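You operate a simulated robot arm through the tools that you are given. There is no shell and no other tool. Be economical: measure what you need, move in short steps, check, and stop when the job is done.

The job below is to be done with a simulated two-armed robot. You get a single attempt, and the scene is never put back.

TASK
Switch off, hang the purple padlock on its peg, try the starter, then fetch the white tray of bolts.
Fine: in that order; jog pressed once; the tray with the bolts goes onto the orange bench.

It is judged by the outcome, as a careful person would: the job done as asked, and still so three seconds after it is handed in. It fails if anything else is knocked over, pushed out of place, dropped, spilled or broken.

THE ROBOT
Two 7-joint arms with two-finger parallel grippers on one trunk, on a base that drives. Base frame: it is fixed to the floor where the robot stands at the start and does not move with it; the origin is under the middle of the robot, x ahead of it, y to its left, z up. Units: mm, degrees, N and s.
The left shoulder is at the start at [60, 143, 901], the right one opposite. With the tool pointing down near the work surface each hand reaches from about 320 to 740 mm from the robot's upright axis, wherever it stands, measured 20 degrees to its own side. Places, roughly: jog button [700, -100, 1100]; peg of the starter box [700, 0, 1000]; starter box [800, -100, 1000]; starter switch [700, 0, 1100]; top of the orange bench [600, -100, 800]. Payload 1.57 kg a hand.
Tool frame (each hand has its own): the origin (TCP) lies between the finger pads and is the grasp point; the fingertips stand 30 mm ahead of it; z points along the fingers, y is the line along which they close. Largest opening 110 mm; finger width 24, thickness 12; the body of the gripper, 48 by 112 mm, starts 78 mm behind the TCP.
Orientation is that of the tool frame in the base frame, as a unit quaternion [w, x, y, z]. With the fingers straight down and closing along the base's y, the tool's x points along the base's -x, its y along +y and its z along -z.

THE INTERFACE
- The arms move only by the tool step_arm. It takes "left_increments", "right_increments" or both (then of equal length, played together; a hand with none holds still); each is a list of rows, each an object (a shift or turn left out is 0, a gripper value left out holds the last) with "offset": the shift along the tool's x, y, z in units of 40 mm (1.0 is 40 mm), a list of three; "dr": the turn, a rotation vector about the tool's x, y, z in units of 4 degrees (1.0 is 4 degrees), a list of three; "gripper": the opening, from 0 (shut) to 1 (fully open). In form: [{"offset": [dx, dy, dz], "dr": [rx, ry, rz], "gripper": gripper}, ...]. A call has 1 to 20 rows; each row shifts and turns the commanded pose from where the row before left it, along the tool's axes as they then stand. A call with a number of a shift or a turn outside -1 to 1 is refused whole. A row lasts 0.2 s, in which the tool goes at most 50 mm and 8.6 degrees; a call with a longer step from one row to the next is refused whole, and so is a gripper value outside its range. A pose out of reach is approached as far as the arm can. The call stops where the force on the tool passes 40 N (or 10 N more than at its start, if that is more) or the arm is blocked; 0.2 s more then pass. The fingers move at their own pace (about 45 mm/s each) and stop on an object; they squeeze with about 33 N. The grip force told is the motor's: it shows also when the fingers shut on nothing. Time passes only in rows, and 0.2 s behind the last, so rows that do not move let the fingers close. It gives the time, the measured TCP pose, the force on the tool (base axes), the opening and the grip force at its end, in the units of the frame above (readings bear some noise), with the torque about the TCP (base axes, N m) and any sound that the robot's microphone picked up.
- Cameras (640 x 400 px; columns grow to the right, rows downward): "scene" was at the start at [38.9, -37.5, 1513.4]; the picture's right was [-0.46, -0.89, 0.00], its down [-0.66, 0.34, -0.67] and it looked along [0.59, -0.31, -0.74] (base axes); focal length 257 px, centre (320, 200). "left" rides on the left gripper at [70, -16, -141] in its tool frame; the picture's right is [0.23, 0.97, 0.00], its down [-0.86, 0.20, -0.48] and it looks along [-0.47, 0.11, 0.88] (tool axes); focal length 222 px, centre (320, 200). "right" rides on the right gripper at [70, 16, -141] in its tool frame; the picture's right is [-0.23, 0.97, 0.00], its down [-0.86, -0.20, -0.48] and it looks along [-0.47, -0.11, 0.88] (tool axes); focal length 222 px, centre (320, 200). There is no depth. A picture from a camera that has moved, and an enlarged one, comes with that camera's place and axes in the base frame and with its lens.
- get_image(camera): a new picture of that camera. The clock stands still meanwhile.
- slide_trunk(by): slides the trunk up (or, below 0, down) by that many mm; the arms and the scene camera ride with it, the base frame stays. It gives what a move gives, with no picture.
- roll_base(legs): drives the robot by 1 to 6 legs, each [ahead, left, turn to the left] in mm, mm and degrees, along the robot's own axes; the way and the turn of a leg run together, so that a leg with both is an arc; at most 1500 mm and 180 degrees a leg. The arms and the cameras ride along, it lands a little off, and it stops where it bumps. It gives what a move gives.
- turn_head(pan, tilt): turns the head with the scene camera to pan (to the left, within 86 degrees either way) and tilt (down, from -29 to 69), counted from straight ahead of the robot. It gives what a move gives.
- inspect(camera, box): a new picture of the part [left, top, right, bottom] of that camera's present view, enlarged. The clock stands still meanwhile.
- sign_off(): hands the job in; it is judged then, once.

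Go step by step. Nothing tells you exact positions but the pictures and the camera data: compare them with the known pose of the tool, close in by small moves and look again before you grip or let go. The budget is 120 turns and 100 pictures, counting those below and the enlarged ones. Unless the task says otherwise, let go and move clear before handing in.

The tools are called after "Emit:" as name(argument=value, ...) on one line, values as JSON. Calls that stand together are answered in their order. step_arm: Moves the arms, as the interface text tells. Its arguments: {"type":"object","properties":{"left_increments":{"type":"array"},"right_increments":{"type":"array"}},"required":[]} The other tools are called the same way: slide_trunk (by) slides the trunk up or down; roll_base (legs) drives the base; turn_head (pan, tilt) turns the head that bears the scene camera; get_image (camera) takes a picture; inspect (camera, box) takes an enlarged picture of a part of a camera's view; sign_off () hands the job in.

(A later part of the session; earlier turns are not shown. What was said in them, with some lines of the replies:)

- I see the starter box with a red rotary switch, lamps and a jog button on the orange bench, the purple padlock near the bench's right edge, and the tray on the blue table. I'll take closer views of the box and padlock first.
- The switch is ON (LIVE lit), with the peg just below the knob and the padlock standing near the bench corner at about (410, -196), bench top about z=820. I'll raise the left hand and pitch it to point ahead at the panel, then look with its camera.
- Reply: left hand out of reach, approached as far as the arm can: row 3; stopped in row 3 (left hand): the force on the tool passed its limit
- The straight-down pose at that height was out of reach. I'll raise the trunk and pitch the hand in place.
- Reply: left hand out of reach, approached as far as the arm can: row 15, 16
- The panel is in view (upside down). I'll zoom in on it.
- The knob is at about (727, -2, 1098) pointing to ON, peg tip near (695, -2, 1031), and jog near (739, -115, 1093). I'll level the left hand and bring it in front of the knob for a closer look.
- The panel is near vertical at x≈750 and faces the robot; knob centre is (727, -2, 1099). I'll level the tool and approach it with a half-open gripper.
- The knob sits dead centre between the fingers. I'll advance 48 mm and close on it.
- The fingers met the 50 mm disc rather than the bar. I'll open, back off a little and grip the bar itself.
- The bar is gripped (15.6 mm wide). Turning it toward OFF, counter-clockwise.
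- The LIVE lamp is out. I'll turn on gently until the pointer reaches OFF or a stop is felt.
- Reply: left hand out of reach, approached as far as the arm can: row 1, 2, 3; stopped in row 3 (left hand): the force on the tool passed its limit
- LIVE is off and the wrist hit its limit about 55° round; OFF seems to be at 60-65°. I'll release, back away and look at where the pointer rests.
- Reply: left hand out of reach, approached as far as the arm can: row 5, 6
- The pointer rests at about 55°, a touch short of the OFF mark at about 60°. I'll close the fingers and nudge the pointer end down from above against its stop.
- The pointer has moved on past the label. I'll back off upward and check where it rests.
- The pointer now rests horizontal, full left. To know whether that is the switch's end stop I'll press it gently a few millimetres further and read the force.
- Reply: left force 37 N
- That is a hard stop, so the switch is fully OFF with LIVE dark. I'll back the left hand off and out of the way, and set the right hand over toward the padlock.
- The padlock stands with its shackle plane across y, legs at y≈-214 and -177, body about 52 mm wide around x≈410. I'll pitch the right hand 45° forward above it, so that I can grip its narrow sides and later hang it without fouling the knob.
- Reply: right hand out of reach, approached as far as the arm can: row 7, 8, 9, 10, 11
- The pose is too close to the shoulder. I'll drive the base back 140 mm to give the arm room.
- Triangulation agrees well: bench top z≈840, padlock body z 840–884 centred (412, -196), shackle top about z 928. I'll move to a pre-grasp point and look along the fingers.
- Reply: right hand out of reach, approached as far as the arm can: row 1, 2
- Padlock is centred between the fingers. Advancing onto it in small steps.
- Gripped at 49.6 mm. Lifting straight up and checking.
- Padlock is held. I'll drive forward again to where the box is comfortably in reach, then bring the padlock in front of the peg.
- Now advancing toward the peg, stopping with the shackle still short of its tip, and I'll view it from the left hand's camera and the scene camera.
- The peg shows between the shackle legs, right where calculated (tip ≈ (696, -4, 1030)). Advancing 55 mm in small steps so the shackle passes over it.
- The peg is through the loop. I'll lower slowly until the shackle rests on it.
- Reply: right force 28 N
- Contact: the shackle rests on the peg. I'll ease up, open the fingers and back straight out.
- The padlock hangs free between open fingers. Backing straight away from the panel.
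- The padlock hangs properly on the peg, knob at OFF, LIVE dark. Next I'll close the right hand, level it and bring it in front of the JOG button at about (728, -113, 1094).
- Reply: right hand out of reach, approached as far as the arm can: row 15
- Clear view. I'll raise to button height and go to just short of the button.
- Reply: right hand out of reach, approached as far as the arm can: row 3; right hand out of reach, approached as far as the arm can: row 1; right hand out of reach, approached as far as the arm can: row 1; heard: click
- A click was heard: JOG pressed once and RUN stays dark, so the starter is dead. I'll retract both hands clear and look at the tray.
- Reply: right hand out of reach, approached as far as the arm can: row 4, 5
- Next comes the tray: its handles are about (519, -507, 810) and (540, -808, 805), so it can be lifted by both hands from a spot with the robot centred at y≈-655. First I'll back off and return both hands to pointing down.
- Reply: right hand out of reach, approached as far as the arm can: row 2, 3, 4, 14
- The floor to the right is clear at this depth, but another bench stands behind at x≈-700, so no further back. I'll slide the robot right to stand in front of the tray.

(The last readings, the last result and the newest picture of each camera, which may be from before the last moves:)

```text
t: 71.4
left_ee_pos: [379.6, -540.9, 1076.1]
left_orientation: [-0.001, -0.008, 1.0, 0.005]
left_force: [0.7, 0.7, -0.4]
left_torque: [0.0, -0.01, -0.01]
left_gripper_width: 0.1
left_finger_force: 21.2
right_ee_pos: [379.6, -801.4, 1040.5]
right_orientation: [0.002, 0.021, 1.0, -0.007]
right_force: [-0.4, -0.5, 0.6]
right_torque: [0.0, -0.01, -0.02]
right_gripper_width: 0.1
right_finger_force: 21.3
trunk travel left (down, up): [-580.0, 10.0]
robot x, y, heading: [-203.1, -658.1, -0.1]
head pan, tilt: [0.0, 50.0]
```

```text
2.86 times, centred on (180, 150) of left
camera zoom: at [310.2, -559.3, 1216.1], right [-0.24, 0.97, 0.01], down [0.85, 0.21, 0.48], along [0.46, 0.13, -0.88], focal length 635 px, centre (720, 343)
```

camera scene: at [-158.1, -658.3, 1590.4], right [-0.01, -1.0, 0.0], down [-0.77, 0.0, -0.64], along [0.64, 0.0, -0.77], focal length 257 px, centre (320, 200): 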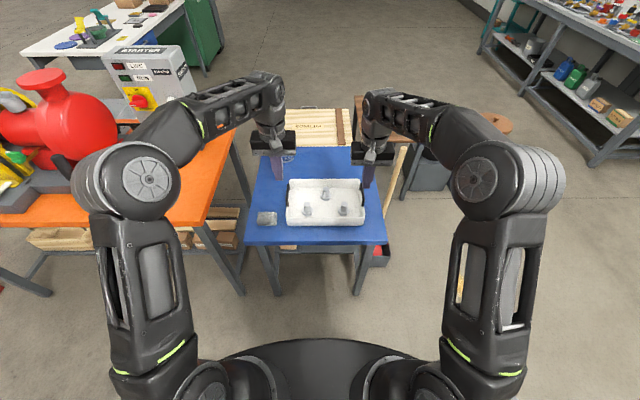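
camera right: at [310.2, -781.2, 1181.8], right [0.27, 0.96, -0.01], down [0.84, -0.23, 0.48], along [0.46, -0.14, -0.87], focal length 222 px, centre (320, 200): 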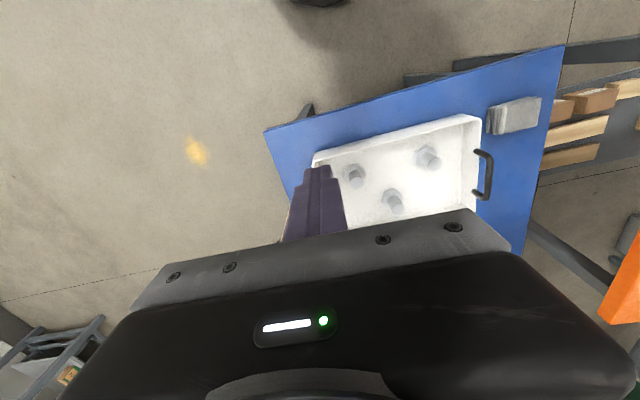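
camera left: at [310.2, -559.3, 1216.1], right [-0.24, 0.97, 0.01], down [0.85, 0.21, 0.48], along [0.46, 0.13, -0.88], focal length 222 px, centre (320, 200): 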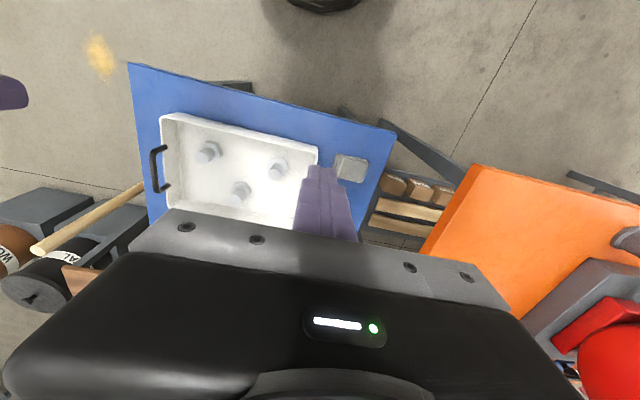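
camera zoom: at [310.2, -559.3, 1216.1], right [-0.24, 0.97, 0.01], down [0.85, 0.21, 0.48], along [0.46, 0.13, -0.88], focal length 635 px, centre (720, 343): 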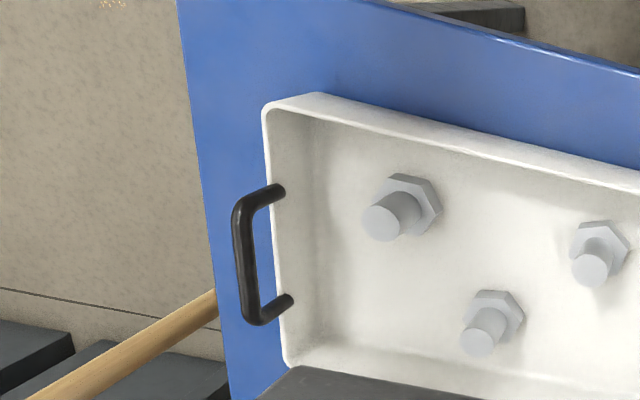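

The handles are upright arches on the tray's ends: bars at about (555, -521, 785) and (553, -839, 785), with the blue table near z=700. I'll drive in, open the hands and lower the trunk partway, then refine.

Emit:
roll_base(legs=[[180, -20, 0]])

Emit:
slide_trunk(by=-120)

Emit:
step_arm(left_increments=[{"offset": [0, 0.5, 0], "gripper": 0.6}, {"offset": [0, 0.5, 0.5]}, {"offset": [0, 0, 0.4]}, {}], right_increments=[{"offset": [0, -0.25, 0], "gripper": 0.6}, {"offset": [0, -0.2, 0]}, {}, {}])

Emit:
get_image(camera="left")

Emit:
get_image(camera="right")

```text
t: 72.9
left_ee_pos: [562.1, -564.6, 1076.2]
left_orientation: [0.0, -0.007, 1.0, 0.006]
left_force: [0.5, -0.6, -0.7]
left_torque: [-0.03, 0.03, 0.03]
left_gripper_width: 0.0
left_finger_force: 20.9
right_ee_pos: [561.6, -822.8, 1039.9]
right_orientation: [0.002, 0.022, 1.0, -0.007]
right_force: [0.4, 1.2, -0.3]
right_torque: [0.01, 0.03, -0.02]
right_gripper_width: 0.0
right_finger_force: 21.1
trunk travel left (down, up): [-580.0, 10.0]
robot x, y, heading: [-23.0, -678.7, -0.6]
head pan, tilt: [0.0, 50.0]
```

```text
t: 74.4
left_ee_pos: [560.6, -564.6, 956.2]
left_orientation: [0.001, -0.008, 1.0, 0.005]
left_force: [0.4, 0.4, -0.3]
left_torque: [0.04, 0.04, 0.01]
left_gripper_width: 0.2
left_finger_force: 21.0
right_ee_pos: [559.9, -823.5, 920.3]
right_orientation: [0.001, 0.023, 1.0, -0.007]
right_force: [0.4, -1.0, -0.1]
right_torque: [0.02, -0.01, -0.04]
right_gripper_width: 0.0
right_finger_force: 21.8
trunk travel left (down, up): [-460.0, 130.0]
robot x, y, heading: [-27.1, -677.6, -0.4]
head pan, tilt: [0.0, 50.0]
```

```text
t: 75.4
left_ee_pos: [559.9, -523.7, 921.5]
left_orientation: [0.0, -0.007, 1.0, 0.005]
left_force: [0.7, 0.8, 0.1]
left_torque: [0.03, -0.02, -0.02]
left_gripper_width: 66.1
left_finger_force: 0.0
right_ee_pos: [560.9, -843.1, 921.2]
right_orientation: [0.001, 0.022, 1.0, -0.008]
right_force: [0.1, 0.1, 0.0]
right_torque: [-0.02, -0.03, -0.03]
right_gripper_width: 65.7
right_finger_force: 0.0
trunk travel left (down, up): [-460.0, 130.0]
robot x, y, heading: [-20.9, -678.1, -0.8]
head pan, tilt: [0.0, 50.0]
```

```text
36 pictures are left
camera left: at [490.6, -541.2, 1060.2], right [-0.24, 0.97, 0.01], down [0.85, 0.21, 0.48], along [0.47, 0.12, -0.88], focal length 222 px, centre (320, 200)
```

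left: 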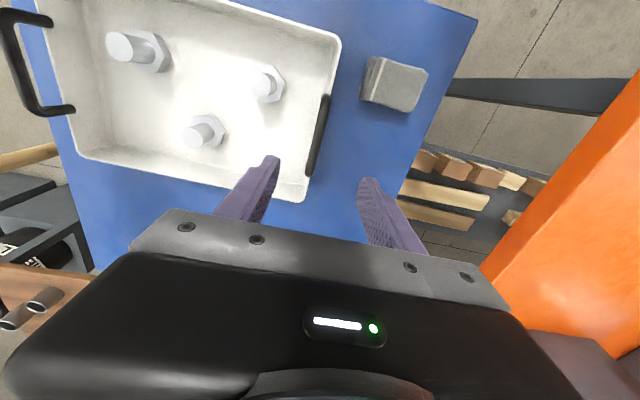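

```text
35 pictures are left
camera right: at [490.4, -821.8, 1062.5], right [0.27, 0.96, -0.01], down [0.84, -0.23, 0.48], along [0.46, -0.14, -0.87], focal length 222 px, centre (320, 200)
```

right: 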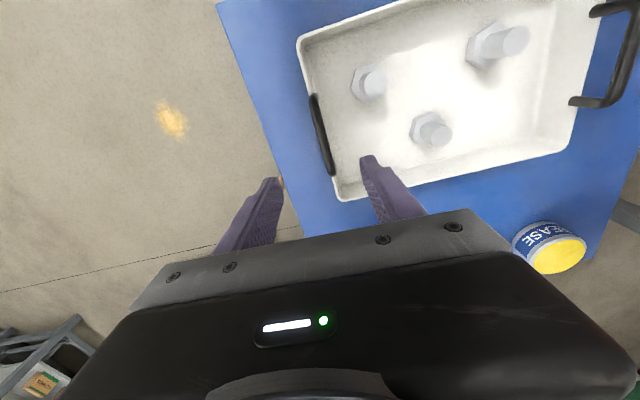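

Bars refined: left (551, -526, 788), right (548, -839, 788). Aligning and lowering to just above them.

Emit:
step_arm(left_increments=[{"offset": [0.22, -0.06, 0]}, {"offset": [0, 0, 0.75]}, {"offset": [0, 0, 0.75]}, {"offset": [0, 0, 0.6]}, {}], right_increments=[{"offset": [0.32, 0.1, 0]}, {"offset": [0, 0, 0.75]}, {"offset": [0, 0, 0.75]}, {"offset": [0, 0, 0.6]}, {}])

Emit:
get_image(camera="left")

Emit:
get_image(camera="right")

```text
t: 76.6
left_ee_pos: [551.8, -524.9, 836.3]
left_orientation: [0.001, -0.008, 1.0, 0.005]
left_force: [-0.5, -0.3, 0.7]
left_torque: [0.0, 0.05, 0.02]
left_gripper_width: 66.2
left_finger_force: 0.2
right_ee_pos: [547.4, -838.4, 836.5]
right_orientation: [0.002, 0.022, 1.0, -0.007]
right_force: [0.3, -0.7, -0.8]
right_torque: [0.02, 0.02, 0.01]
right_gripper_width: 66.1
right_finger_force: 0.2
trunk travel left (down, up): [-460.0, 130.0]
robot x, y, heading: [-21.2, -679.6, -0.4]
head pan, tilt: [0.0, 50.0]
```

```text
34 pictures are left
camera left: at [482.1, -543.4, 975.8], right [-0.24, 0.97, 0.01], down [0.85, 0.21, 0.48], along [0.46, 0.12, -0.88], focal length 222 px, centre (320, 200)
```

left: 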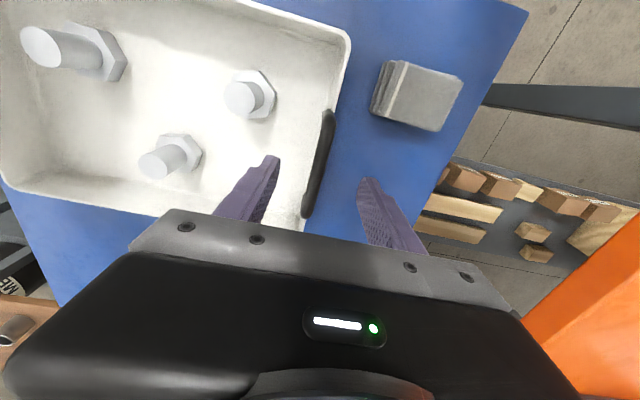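

```text
33 pictures are left
camera right: at [478.1, -818.9, 977.3], right [0.27, 0.96, -0.01], down [0.84, -0.23, 0.48], along [0.46, -0.14, -0.87], focal length 222 px, centre (320, 200)
```

right: 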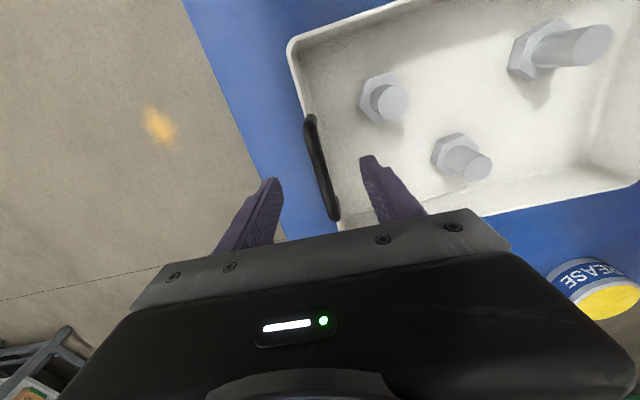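

Emit:
step_arm(left_increments=[{"offset": [0, 0, 0.5]}, {"offset": [0, 0, 0.3]}, {"offset": [0, 0, 0.25]}, {}], right_increments=[{"offset": [0, 0, 0.5]}, {"offset": [0, 0, 0.3]}, {"offset": [0, 0, 0.25]}, {}])

Emit:
get_image(camera="left")

Emit:
get_image(camera="right")

```text
t: 77.6
left_ee_pos: [552.0, -525.3, 793.7]
left_orientation: [0.0, -0.008, 1.0, 0.005]
left_force: [0.3, 0.3, -0.3]
left_torque: [0.01, -0.01, 0.02]
left_gripper_width: 65.8
left_finger_force: 0.1
right_ee_pos: [546.7, -839.5, 794.9]
right_orientation: [0.002, 0.021, 1.0, -0.007]
right_force: [-0.5, 0.0, -0.7]
right_torque: [-0.03, -0.01, 0.02]
right_gripper_width: 65.8
right_finger_force: 0.1
trunk travel left (down, up): [-460.0, 130.0]
robot x, y, heading: [-23.4, -677.4, -0.7]
head pan, tilt: [0.0, 50.0]
```

```text
32 pictures are left
camera left: at [482.2, -543.0, 934.0], right [-0.24, 0.97, 0.01], down [0.85, 0.21, 0.48], along [0.46, 0.12, -0.88], focal length 222 px, centre (320, 200)
```

left: 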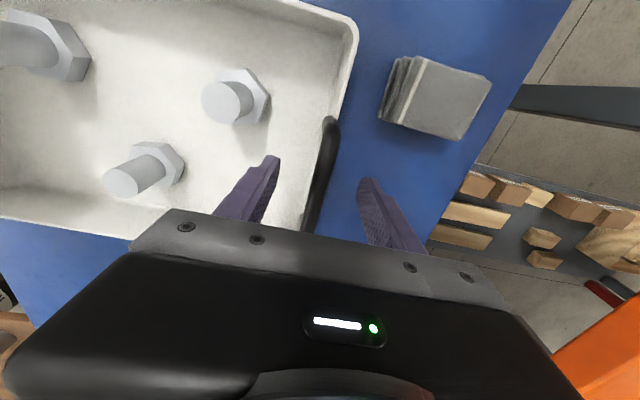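

```text
31 pictures are left
camera right: at [477.9, -818.9, 935.8], right [0.27, 0.96, -0.01], down [0.84, -0.23, 0.48], along [0.46, -0.14, -0.87], focal length 222 px, centre (320, 200)
```

right: 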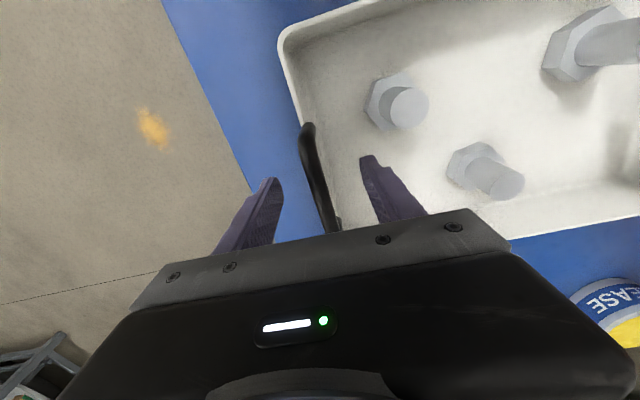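

Both bars lie between the fingers. Closing both hands.

Emit:
step_arm(left_increments=[{"gripper": 0}, {}, {}, {}, {}, {}], right_increments=[{"gripper": 0}, {}, {}, {}, {}, {}])

Emit:
get_image(camera="scene")

```text
t: 79.0
left_ee_pos: [551.8, -527.6, 794.5]
left_orientation: [0.001, -0.006, 1.0, 0.004]
left_force: [-1.3, -14.2, 1.1]
left_torque: [0.02, 0.02, -0.74]
left_gripper_width: 11.9
left_finger_force: 29.2
right_ee_pos: [547.2, -838.0, 796.0]
right_orientation: [0.001, 0.021, 1.0, -0.006]
right_force: [-0.5, 12.0, -0.4]
right_torque: [-0.03, -0.05, 0.77]
right_gripper_width: 12.6
right_finger_force: 29.2
trunk travel left (down, up): [-460.0, 130.0]
robot x, y, heading: [-21.5, -676.9, -0.3]
head pan, tilt: [0.0, 50.0]
```

```text
30 pictures are left
camera scene: at [23.2, -679.9, 1470.4], right [-0.01, -1.0, 0.0], down [-0.77, 0.01, -0.64], along [0.64, 0.0, -0.77], focal length 257 px, centre (320, 200)
```

scene: 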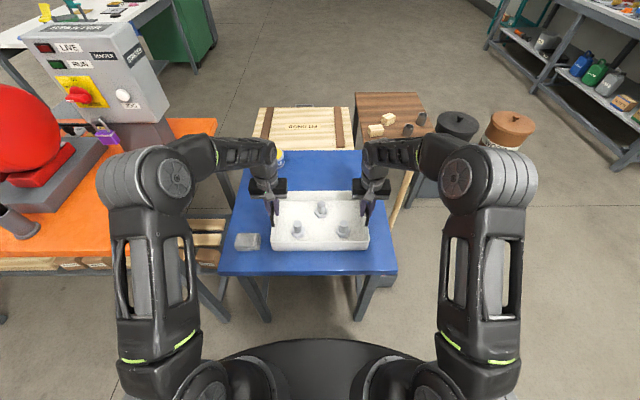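

Both bars are held (12 mm). I'll relax the sideways pull, then lift with the trunk a little and check.

Emit:
step_arm(left_increments=[{"offset": [0, -0.05, 0]}, {}], right_increments=[{"offset": [0, 0.05, 0]}, {}])

Emit:
slide_trunk(by=20)

Emit:
get_image(camera="scene")

```text
t: 79.6
left_ee_pos: [552.2, -527.9, 795.0]
left_orientation: [0.002, -0.008, 1.0, 0.004]
left_force: [0.7, -9.0, 0.2]
left_torque: [-0.02, -0.08, -0.72]
left_gripper_width: 12.1
left_finger_force: 29.1
right_ee_pos: [547.9, -836.2, 794.6]
right_orientation: [0.001, 0.022, 1.0, -0.007]
right_force: [-1.2, 5.6, 0.3]
right_torque: [0.01, -0.23, 0.75]
right_gripper_width: 12.6
right_finger_force: 29.8
trunk travel left (down, up): [-460.0, 130.0]
robot x, y, heading: [-21.9, -679.5, -0.4]
head pan, tilt: [0.0, 50.0]
```

```text
t: 80.3
left_ee_pos: [552.2, -526.6, 814.0]
left_orientation: [-0.001, -0.007, 1.0, 0.005]
left_force: [0.1, -6.4, -3.8]
left_torque: [0.02, -0.01, -0.67]
left_gripper_width: 12.0
left_finger_force: 29.2
right_ee_pos: [548.5, -836.4, 814.1]
right_orientation: [0.002, 0.021, 1.0, -0.008]
right_force: [0.1, 6.5, -4.6]
right_torque: [0.01, 0.02, 0.75]
right_gripper_width: 12.7
right_finger_force: 29.9
trunk travel left (down, up): [-480.0, 110.0]
robot x, y, heading: [-23.5, -678.3, -0.2]
head pan, tilt: [0.0, 50.0]
```

```text
29 pictures are left
camera scene: at [24.3, -679.5, 1490.3], right [-0.01, -1.0, 0.0], down [-0.77, 0.01, -0.64], along [0.64, 0.0, -0.77], focal length 257 px, centre (320, 200)
```

scene: 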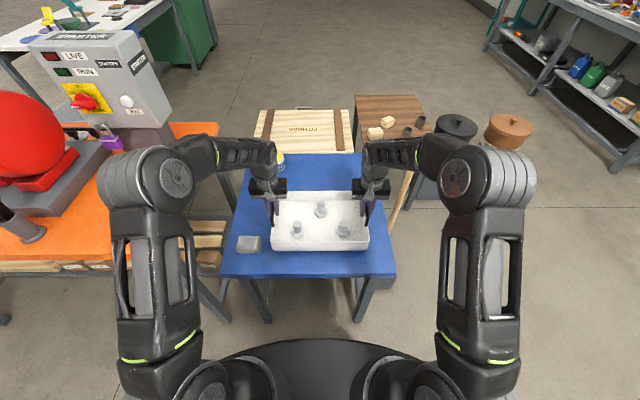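

The tray is up and level, about 0.9 kg. I'll lift it well above bench height: trunk to the top, then both arms together.

Emit:
slide_trunk(by=105)

Emit:
step_arm(left_increments=[{"offset": [0, 0, -0.25]}, {"offset": [0, 0, -0.4]}, {"offset": [0, 0, -0.4]}, {"offset": [0, 0, -0.4]}, {"offset": [0, 0, -0.4]}, {"offset": [0, 0, -0.4]}, {"offset": [0, 0, -0.25]}, {}], right_increments=[{"offset": [0, 0, -0.25]}, {"offset": [0, 0, -0.4]}, {"offset": [0, 0, -0.4]}, {"offset": [0, 0, -0.4]}, {"offset": [0, 0, -0.4]}, {"offset": [0, 0, -0.4]}, {"offset": [0, 0, -0.25]}, {}])

Emit:
get_image(camera="scene")

```text
t: 81.6
left_ee_pos: [552.0, -526.4, 917.8]
left_orientation: [0.0, -0.009, 1.0, 0.005]
left_force: [0.1, -2.8, -4.6]
left_torque: [-0.02, 0.01, -0.73]
left_gripper_width: 11.6
left_finger_force: 28.9
right_ee_pos: [548.1, -837.2, 918.5]
right_orientation: [0.001, 0.022, 1.0, -0.008]
right_force: [0.7, 2.6, -3.8]
right_torque: [0.0, -0.02, 0.74]
right_gripper_width: 12.6
right_finger_force: 29.1
trunk travel left (down, up): [-585.0, 5.0]
robot x, y, heading: [-26.1, -679.7, -0.5]
head pan, tilt: [0.0, 50.0]
```

```text
t: 83.4
left_ee_pos: [553.5, -525.0, 1019.2]
left_orientation: [0.0, -0.009, 1.0, 0.006]
left_force: [0.1, 13.4, -3.9]
left_torque: [-0.04, 0.21, -0.67]
left_gripper_width: 12.1
left_finger_force: 29.2
right_ee_pos: [547.0, -835.7, 1018.2]
right_orientation: [0.002, 0.023, 1.0, -0.01]
right_force: [-0.2, -13.7, -3.5]
right_torque: [0.08, -0.21, 0.74]
right_gripper_width: 12.7
right_finger_force: 29.4
trunk travel left (down, up): [-585.0, 5.0]
robot x, y, heading: [-21.6, -676.8, -0.4]
head pan, tilt: [0.0, 50.0]
```

```text
28 pictures are left
camera scene: at [24.0, -679.6, 1595.4], right [-0.01, -1.0, 0.0], down [-0.77, 0.01, -0.64], along [0.64, -0.01, -0.77], focal length 257 px, centre (320, 200)
```

scene: 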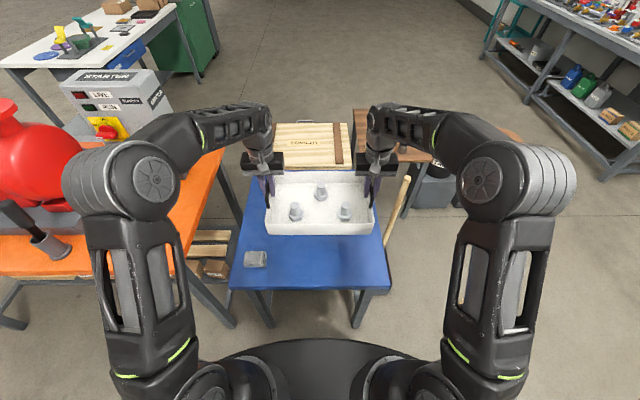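

Tray is level with bolts upright. I'll relieve the squeeze, step back 50 mm, and slide left partway before checking the clearance around the red pump.

Emit:
step_arm(left_increments=[{"offset": [0, 0.035, 0]}, {}], right_increments=[{"offset": [0, -0.035, 0]}, {}])

Emit:
roll_base(legs=[[-50, 0, 0.4], [0, 200, 0], [0, 180, 0]])

Emit:
turn_head(pan=30, tilt=48)

Emit:
get_image(camera="scene")

Emit:
get_image(camera="left")

```text
t: 84.0
left_ee_pos: [552.6, -528.2, 1018.8]
left_orientation: [-0.001, -0.008, 1.0, 0.005]
left_force: [0.1, 10.5, -3.6]
left_torque: [-0.01, 0.07, -0.68]
left_gripper_width: 11.8
left_finger_force: 29.1
right_ee_pos: [546.9, -836.9, 1018.2]
right_orientation: [0.002, 0.022, 1.0, -0.007]
right_force: [-0.1, -9.8, -3.7]
right_torque: [0.04, -0.1, 0.72]
right_gripper_width: 12.6
right_finger_force: 29.6
trunk travel left (down, up): [-585.0, 5.0]
robot x, y, heading: [-25.2, -677.9, -0.4]
head pan, tilt: [0.0, 50.0]
```

```text
t: 87.2
left_ee_pos: [501.1, -143.5, 1018.5]
left_orientation: [0.001, -0.01, 1.0, 0.005]
left_force: [0.0, 6.8, -3.7]
left_torque: [-0.11, -0.09, -0.76]
left_gripper_width: 11.9
left_finger_force: 29.0
right_ee_pos: [499.2, -453.5, 1019.6]
right_orientation: [0.001, 0.019, 1.0, -0.008]
right_force: [0.5, -6.8, -4.5]
right_torque: [-0.05, 0.09, 0.61]
right_gripper_width: 12.4
right_finger_force: 29.8
trunk travel left (down, up): [-585.0, 5.0]
robot x, y, heading: [-72.5, -296.7, -0.2]
head pan, tilt: [0.0, 50.0]
```

```text
t: 88.2
left_ee_pos: [502.4, -145.6, 1018.5]
left_orientation: [0.0, -0.01, 1.0, 0.006]
left_force: [0.1, 0.4, -4.6]
left_torque: [-0.02, 0.0, -0.71]
left_gripper_width: 12.1
left_finger_force: 29.6
right_ee_pos: [498.9, -455.7, 1017.8]
right_orientation: [0.002, 0.019, 1.0, -0.008]
right_force: [-1.2, -1.1, -3.8]
right_torque: [0.02, 0.04, 0.71]
right_gripper_width: 12.5
right_finger_force: 29.7
trunk travel left (down, up): [-585.0, 5.0]
robot x, y, heading: [-73.8, -297.5, 0.0]
head pan, tilt: [30.0, 48.0]
```

```text
27 pictures are left
camera scene: at [-34.5, -261.7, 1598.1], right [0.5, -0.87, 0.0], down [-0.64, -0.37, -0.67], along [0.58, 0.33, -0.74], focal length 257 px, centre (320, 200)
```

scene: 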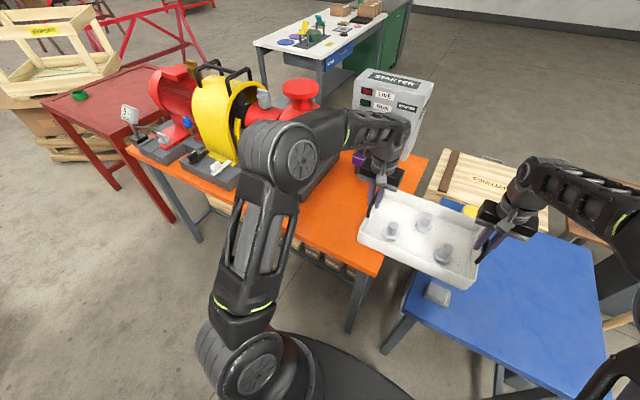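

```text
26 pictures are left
camera left: at [432.2, -162.8, 1158.8], right [-0.25, 0.97, 0.01], down [0.85, 0.21, 0.48], along [0.46, 0.13, -0.88], focal length 222 px, centre (320, 200)
```

left: 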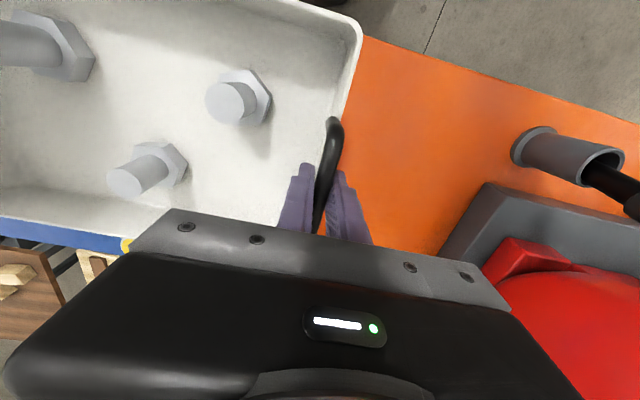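

The elbow stays high and well behind the pump. The free strip on the bench runs from y≈-232 (edge) to y≈+129 (pump base), so the 320 mm tray goes at centre y≈-57. Sliding left 243 mm.

Emit:
roll_base(legs=[[0, 243, 0]])

Emit:
get_image(camera="left")

Emit:
get_image(camera="right")

Emit:
get_image(camera="scene")

```text
t: 90.0
left_ee_pos: [501.8, 100.5, 1019.2]
left_orientation: [0.0, -0.011, 1.0, 0.005]
left_force: [-0.9, 1.4, -3.6]
left_torque: [-0.12, -0.14, -0.79]
left_gripper_width: 11.9
left_finger_force: 29.0
right_ee_pos: [498.6, -210.0, 1017.9]
right_orientation: [0.002, 0.02, 1.0, -0.008]
right_force: [0.5, 0.3, -4.4]
right_torque: [-0.06, 0.18, 0.58]
right_gripper_width: 12.7
right_finger_force: 30.0
trunk travel left (down, up): [-585.0, 5.0]
robot x, y, heading: [-74.5, -58.2, -0.1]
head pan, tilt: [30.0, 48.0]
```

```text
25 pictures are left
camera left: at [432.3, 82.2, 1158.6], right [-0.25, 0.97, 0.01], down [0.85, 0.21, 0.48], along [0.46, 0.13, -0.88], focal length 222 px, centre (320, 200)
```

left: 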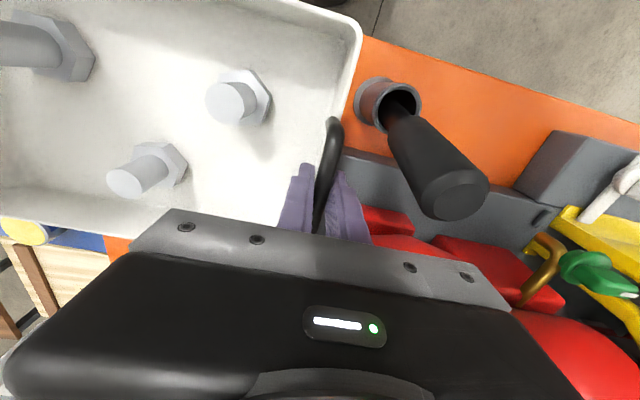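

```text
24 pictures are left
camera right: at [429.4, -190.3, 1160.2], right [0.26, 0.96, -0.01], down [0.85, -0.22, 0.48], along [0.46, -0.14, -0.87], focal length 222 px, centre (320, 200)
```

right: 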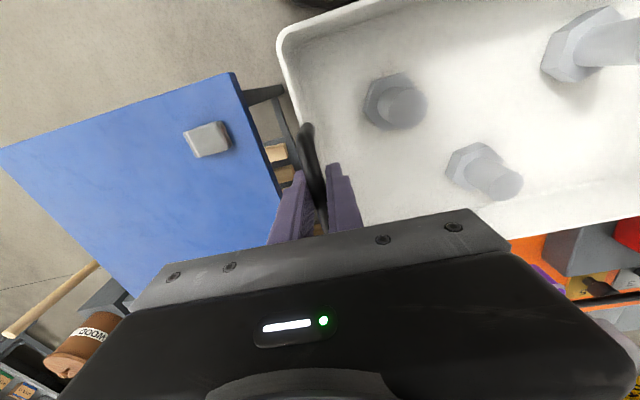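

```text
23 pictures are left
camera scene: at [-34.3, -16.5, 1598.1], right [0.5, -0.87, 0.0], down [-0.64, -0.37, -0.67], along [0.58, 0.33, -0.74], focal length 257 px, centre (320, 200)
```

scene: 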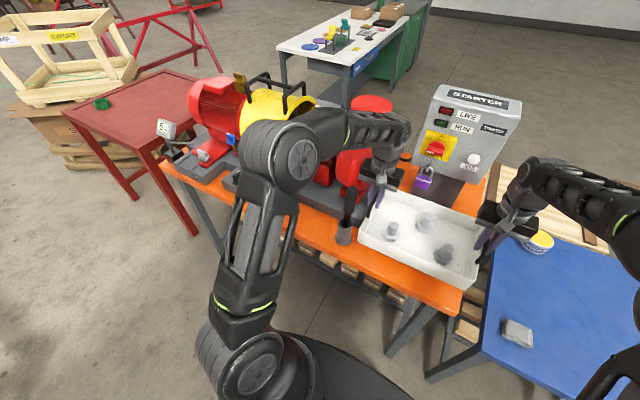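

One catch: a cup by the pump holds a tall handle whose top is near (464, 165, 1054), close to where my left hand's body would come down. I'll go 30 mm forward so the hand clears it, then lower by stages.

Emit:
roll_base(legs=[[32, -3, 0]])

Emit:
slide_trunk(by=-45)

Emit:
get_image(camera="left")

Emit:
get_image(camera="scene")

```text
t: 90.8
left_ee_pos: [535.0, 95.8, 1017.2]
left_orientation: [-0.001, -0.011, 1.0, 0.005]
left_force: [0.1, 0.0, -4.0]
left_torque: [0.01, -0.01, -0.72]
left_gripper_width: 11.6
left_finger_force: 29.4
right_ee_pos: [531.6, -213.2, 1017.6]
right_orientation: [0.0, 0.019, 1.0, -0.007]
right_force: [0.9, -0.3, -4.3]
right_torque: [0.02, 0.02, 0.72]
right_gripper_width: 12.8
right_finger_force: 29.6
trunk travel left (down, up): [-585.0, 5.0]
robot x, y, heading: [-37.7, -58.5, -0.1]
head pan, tilt: [30.0, 48.0]
```

```text
t: 91.7
left_ee_pos: [532.3, 96.4, 972.1]
left_orientation: [0.0, -0.011, 1.0, 0.005]
left_force: [0.4, 2.0, -4.8]
left_torque: [-0.05, 0.01, -0.67]
left_gripper_width: 11.9
left_finger_force: 29.0
right_ee_pos: [530.8, -213.8, 972.8]
right_orientation: [0.0, 0.019, 1.0, -0.007]
right_force: [0.3, -2.2, -3.7]
right_torque: [0.02, -0.04, 0.7]
right_gripper_width: 12.7
right_finger_force: 29.6
trunk travel left (down, up): [-540.0, 50.0]
robot x, y, heading: [-38.9, -58.6, -0.1]
head pan, tilt: [30.0, 48.0]
```

```text
22 pictures are left
camera left: at [463.8, 78.2, 1113.6], right [-0.25, 0.97, 0.01], down [0.85, 0.21, 0.48], along [0.46, 0.13, -0.88], focal length 222 px, centre (320, 200)
```

left: 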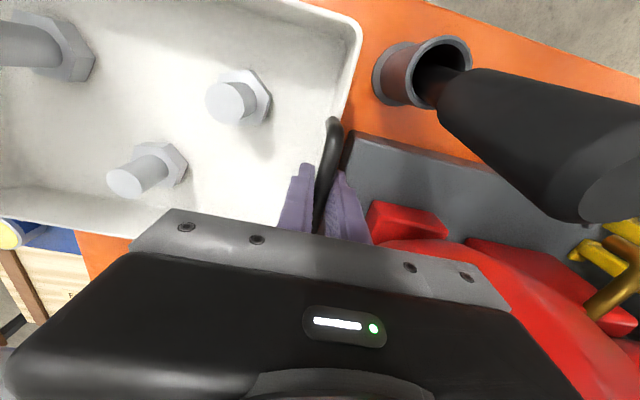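

```text
21 pictures are left
camera scene: at [-2.8, -20.8, 1553.1], right [0.5, -0.87, 0.0], down [-0.64, -0.37, -0.67], along [0.58, 0.33, -0.74], focal length 257 px, centre (320, 200)
```

scene: 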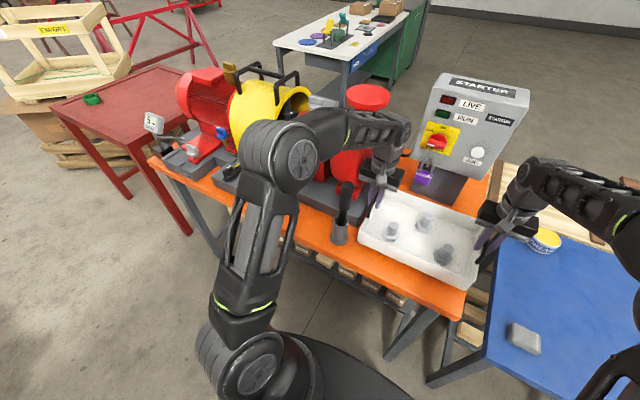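

Clearances look fine: about 25 mm to the pump base, and the tall handle is well aside. Lowering on.

Emit:
slide_trunk(by=-25)

Emit:
slide_trunk(by=-6)

Emit:
get_image(camera="scene")

```text
t: 92.4
left_ee_pos: [532.7, 95.6, 949.1]
left_orientation: [-0.001, -0.011, 1.0, 0.006]
left_force: [-0.4, 1.3, -4.5]
left_torque: [0.01, -0.08, -0.68]
left_gripper_width: 11.7
left_finger_force: 29.6
right_ee_pos: [530.4, -214.0, 947.8]
right_orientation: [0.001, 0.019, 1.0, -0.008]
right_force: [0.3, -1.3, -4.0]
right_torque: [0.02, 0.02, 0.75]
right_gripper_width: 12.6
right_finger_force: 29.7
trunk travel left (down, up): [-515.0, 75.0]
robot x, y, heading: [-36.8, -61.6, -0.0]
head pan, tilt: [30.0, 48.0]
```

```text
t: 93.0
left_ee_pos: [533.5, 95.9, 943.8]
left_orientation: [0.0, -0.011, 1.0, 0.006]
left_force: [0.4, 1.3, -3.8]
left_torque: [-0.04, -0.09, -0.73]
left_gripper_width: 11.9
left_finger_force: 29.6
right_ee_pos: [530.9, -214.3, 942.0]
right_orientation: [0.001, 0.019, 1.0, -0.007]
right_force: [0.2, -1.1, -3.8]
right_torque: [0.07, 0.04, 0.69]
right_gripper_width: 12.6
right_finger_force: 29.4
trunk travel left (down, up): [-509.0, 81.0]
robot x, y, heading: [-42.0, -61.0, 0.0]
head pan, tilt: [30.0, 48.0]
```

```text
20 pictures are left
camera scene: at [-2.9, -20.8, 1522.1], right [0.5, -0.87, 0.0], down [-0.64, -0.37, -0.67], along [0.58, 0.33, -0.74], focal length 257 px, centre (320, 200)
```

scene: 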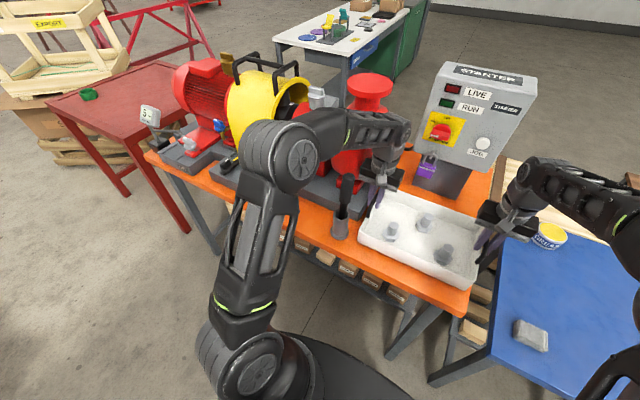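

Emit:
slide_trunk(by=-4)

Emit:
slide_trunk(by=-3)

```text
t: 93.5
left_ee_pos: [533.5, 95.6, 939.0]
left_orientation: [0.0, -0.011, 1.0, 0.005]
left_force: [-0.1, 1.3, -3.6]
left_torque: [-0.01, -0.01, -0.74]
left_gripper_width: 11.7
left_finger_force: 28.9
right_ee_pos: [530.1, -213.4, 939.5]
right_orientation: [0.0, 0.019, 1.0, -0.008]
right_force: [-0.5, -1.0, -4.6]
right_torque: [0.01, 0.01, 0.66]
right_gripper_width: 12.6
right_finger_force: 29.1
trunk travel left (down, up): [-505.0, 85.0]
robot x, y, heading: [-41.9, -61.6, 0.2]
head pan, tilt: [30.0, 48.0]
```

```text
t: 94.0
left_ee_pos: [534.1, 96.0, 935.9]
left_orientation: [0.001, -0.01, 1.0, 0.005]
left_force: [-0.1, 1.0, -4.2]
left_torque: [-0.01, -0.02, -0.72]
left_gripper_width: 11.7
left_finger_force: 28.9
right_ee_pos: [530.5, -214.0, 935.9]
right_orientation: [0.001, 0.02, 1.0, -0.008]
right_force: [-0.7, -0.4, -4.0]
right_torque: [0.04, 0.02, 0.73]
right_gripper_width: 12.5
right_finger_force: 29.0
trunk travel left (down, up): [-502.0, 88.0]
robot x, y, heading: [-39.9, -58.5, 0.0]
head pan, tilt: [30.0, 48.0]
```

Emit:
slide_trunk(by=-3)

Emit:
slide_trunk(by=-3)

Emit:
get_image(camera="right")

```text
t: 94.5
left_ee_pos: [533.3, 96.7, 934.8]
left_orientation: [0.001, -0.011, 1.0, 0.005]
left_force: [3.3, 2.5, 7.3]
left_torque: [0.01, 0.83, -0.69]
left_gripper_width: 11.6
left_finger_force: 28.7
right_ee_pos: [529.7, -214.4, 934.4]
right_orientation: [0.004, 0.019, 1.0, -0.008]
right_force: [2.2, -1.5, 11.5]
right_torque: [-0.03, 0.85, 0.72]
right_gripper_width: 12.4
right_finger_force: 29.8
trunk travel left (down, up): [-499.0, 91.0]
robot x, y, heading: [-40.2, -59.1, 0.0]
head pan, tilt: [30.0, 48.0]
```

```text
t: 95.0
left_ee_pos: [533.2, 96.1, 934.1]
left_orientation: [0.004, -0.011, 1.0, 0.006]
left_force: [7.0, 3.4, 23.5]
left_torque: [-0.03, -0.05, -0.78]
left_gripper_width: 11.9
left_finger_force: 29.6
right_ee_pos: [529.3, -213.1, 933.4]
right_orientation: [0.006, 0.019, 1.0, -0.007]
right_force: [5.5, -3.5, 24.6]
right_torque: [0.0, -0.05, 0.72]
right_gripper_width: 12.7
right_finger_force: 29.9
trunk travel left (down, up): [-496.0, 94.0]
robot x, y, heading: [-41.4, -56.3, -0.1]
head pan, tilt: [30.0, 48.0]
```

```text
19 pictures are left
camera right: at [459.2, -194.3, 1074.1], right [0.26, 0.96, -0.01], down [0.84, -0.22, 0.49], along [0.47, -0.14, -0.87], focal length 222 px, centre (320, 200)
```

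right: 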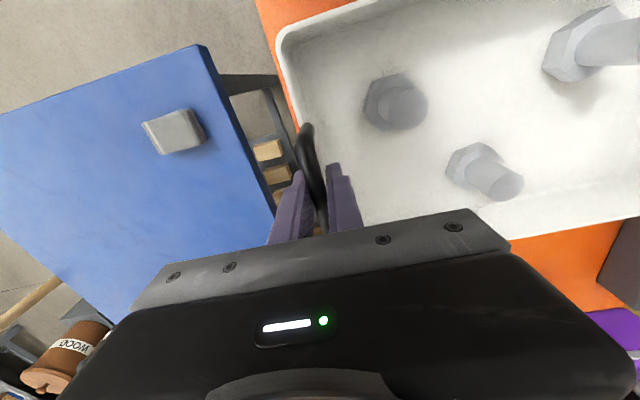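

The tray is seated on the bench at both ends. I'll ease the pressure, open both hands a little and lift straight off.

Emit:
slide_trunk(by=4)

Emit:
step_arm(left_increments=[{"gripper": 0.16}, {"gripper": 0.28}, {}, {}], right_increments=[{"gripper": 0.16}, {"gripper": 0.28}, {}, {}])

Emit:
slide_trunk(by=15)

Emit:
get_image(camera="left")

Emit:
get_image(camera="right")

```text
t: 95.6
left_ee_pos: [531.9, 97.3, 932.1]
left_orientation: [-0.001, -0.011, 1.0, 0.005]
left_force: [3.2, 2.5, 5.9]
left_torque: [-0.1, -0.61, -0.68]
left_gripper_width: 11.9
left_finger_force: 29.1
right_ee_pos: [528.1, -213.3, 931.8]
right_orientation: [0.001, 0.019, 1.0, -0.008]
right_force: [5.1, -0.6, 7.9]
right_torque: [0.07, -0.67, 0.72]
right_gripper_width: 12.2
right_finger_force: 29.5
trunk travel left (down, up): [-500.0, 90.0]
robot x, y, heading: [-43.9, -58.9, -0.1]
head pan, tilt: [30.0, 48.0]
```

```text
t: 96.6
left_ee_pos: [533.3, 96.7, 935.3]
left_orientation: [0.0, -0.01, 1.0, 0.006]
left_force: [0.0, 0.9, 0.4]
left_torque: [0.01, 0.02, 0.0]
left_gripper_width: 30.7
left_finger_force: 0.0
right_ee_pos: [529.8, -213.5, 932.9]
right_orientation: [0.002, 0.019, 1.0, -0.008]
right_force: [0.2, 0.5, -0.5]
right_torque: [0.0, 0.0, -0.01]
right_gripper_width: 30.8
right_finger_force: 0.1
trunk travel left (down, up): [-500.0, 90.0]
robot x, y, heading: [-42.2, -62.5, 0.0]
head pan, tilt: [30.0, 48.0]
```

```text
t: 97.2
left_ee_pos: [533.3, 96.3, 948.6]
left_orientation: [0.0, -0.011, 1.0, 0.005]
left_force: [0.1, 0.4, 0.2]
left_torque: [-0.01, 0.03, -0.02]
left_gripper_width: 30.9
left_finger_force: 0.1
right_ee_pos: [530.1, -213.8, 947.9]
right_orientation: [0.002, 0.019, 1.0, -0.008]
right_force: [1.2, -0.3, 1.1]
right_torque: [-0.04, 0.03, 0.04]
right_gripper_width: 30.6
right_finger_force: 0.0
trunk travel left (down, up): [-515.0, 75.0]
robot x, y, heading: [-41.5, -56.4, 0.1]
head pan, tilt: [30.0, 48.0]
```

```text
18 pictures are left
camera left: at [463.6, 78.2, 1088.8], right [-0.25, 0.97, 0.01], down [0.85, 0.21, 0.48], along [0.46, 0.13, -0.88], focal length 222 px, centre (320, 200)
```

left: 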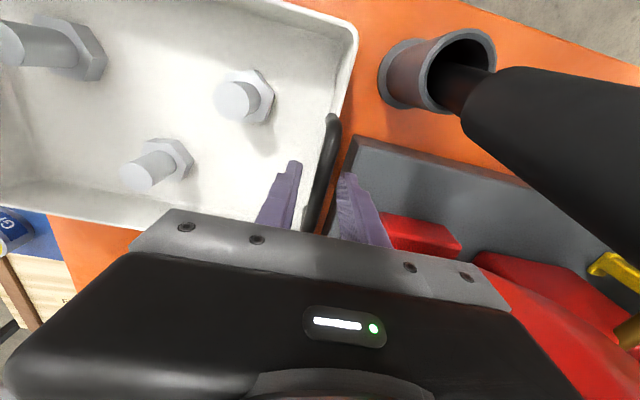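

```text
17 pictures are left
camera right: at [460.7, -194.3, 1090.1], right [0.26, 0.96, -0.01], down [0.85, -0.22, 0.48], along [0.46, -0.14, -0.88], focal length 222 px, centre (320, 200)
```

right: 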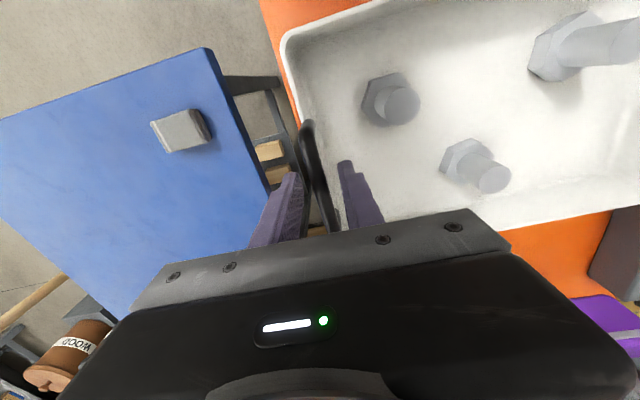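

The tray stays put and the fingers are rising off the bars. Lifting the rest of the way and checking everything.

Emit:
slide_trunk(by=72)

Emit:
roll_base(legs=[[-130, 0, 0]])

Emit:
turn_head(pan=5, tilt=42)

Emit:
get_image(camera="scene")

```text
t: 98.3
left_ee_pos: [532.7, 96.2, 1020.9]
left_orientation: [0.001, -0.011, 1.0, 0.006]
left_force: [-0.3, -0.6, 0.5]
left_torque: [-0.01, 0.0, 0.01]
left_gripper_width: 31.0
left_finger_force: 0.0
right_ee_pos: [528.9, -213.9, 1019.3]
right_orientation: [0.002, 0.02, 1.0, -0.008]
right_force: [0.0, -0.5, 0.8]
right_torque: [0.02, 0.02, -0.01]
right_gripper_width: 31.1
right_finger_force: 0.0
trunk travel left (down, up): [-587.0, 3.0]
robot x, y, heading: [-40.0, -64.5, 0.1]
head pan, tilt: [30.0, 48.0]
```

```text
t: 99.6
left_ee_pos: [401.2, 97.1, 1022.3]
left_orientation: [0.0, -0.011, 1.0, 0.005]
left_force: [-1.1, -0.6, 0.3]
left_torque: [-0.02, -0.01, -0.03]
left_gripper_width: 30.7
left_finger_force: 0.0
right_ee_pos: [399.0, -213.3, 1021.7]
right_orientation: [0.004, 0.018, 1.0, -0.007]
right_force: [-0.6, 0.7, 0.4]
right_torque: [-0.02, -0.07, 0.04]
right_gripper_width: 30.9
right_finger_force: 0.0
trunk travel left (down, up): [-587.0, 3.0]
robot x, y, heading: [-167.2, -61.4, 0.0]
head pan, tilt: [30.0, 48.0]
```

```text
t: 100.5
left_ee_pos: [403.7, 96.7, 1021.2]
left_orientation: [0.0, -0.012, 1.0, 0.005]
left_force: [-0.3, -0.6, 0.0]
left_torque: [-0.01, -0.02, 0.03]
left_gripper_width: 30.8
left_finger_force: 0.1
right_ee_pos: [401.5, -212.3, 1021.8]
right_orientation: [0.002, 0.018, 1.0, -0.008]
right_force: [0.0, -0.4, 0.1]
right_torque: [0.02, 0.0, 0.01]
right_gripper_width: 30.8
right_finger_force: 0.1
trunk travel left (down, up): [-587.0, 3.0]
robot x, y, heading: [-172.8, -60.2, 0.2]
head pan, tilt: [5.0, 42.0]
```

```text
16 pictures are left
camera scene: at [-118.5, -52.8, 1608.7], right [0.09, -1.0, 0.0], down [-0.67, -0.06, -0.74], along [0.74, 0.07, -0.67], focal length 257 px, centre (320, 200)
```

scene: 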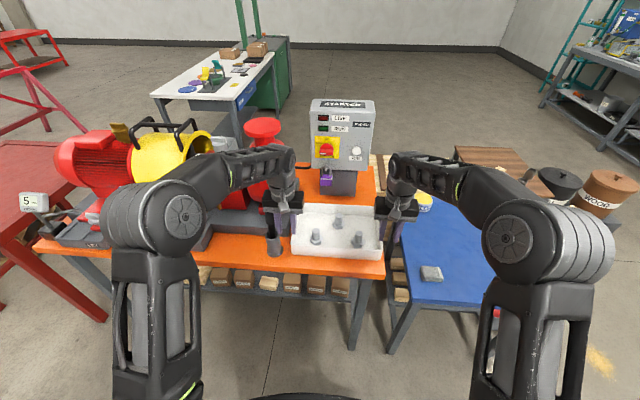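

Emit:
inspect(camera="scene", box=[230, 90, 400, 270])

```text
2.22 times, centred on (315, 180) of scene
camera zoom: at [-118.5, -52.8, 1608.7], right [0.09, -1.0, 0.0], down [-0.67, -0.06, -0.74], along [0.74, 0.07, -0.67], focal length 571 px, centre (331, 244)
```

zoom: 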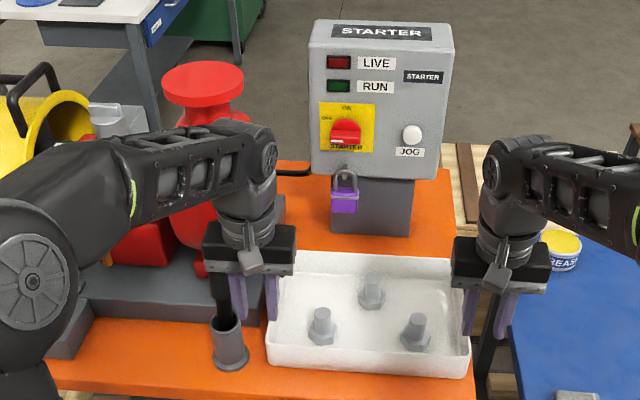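

The switch is off, the padlock hangs on its peg, LIVE and RUN are dark, and the tray with all three bolts upright sits on the orange bench. The cup and handle are undisturbed and both hands are clear, so I'm handing in.

Emit:
sign_off()

```text
The job is handed in.
```

The job is done in the order you asked, and I've handed it in:
- **Switch:** turned off against its stop, with LIVE dark.
- **Padlock:** the purple one is hanging on its peg.
- **Starter:** jog pressed once; it clicked and RUN stayed dark.
- **Tray:** on the orange bench with all three bolts upright.
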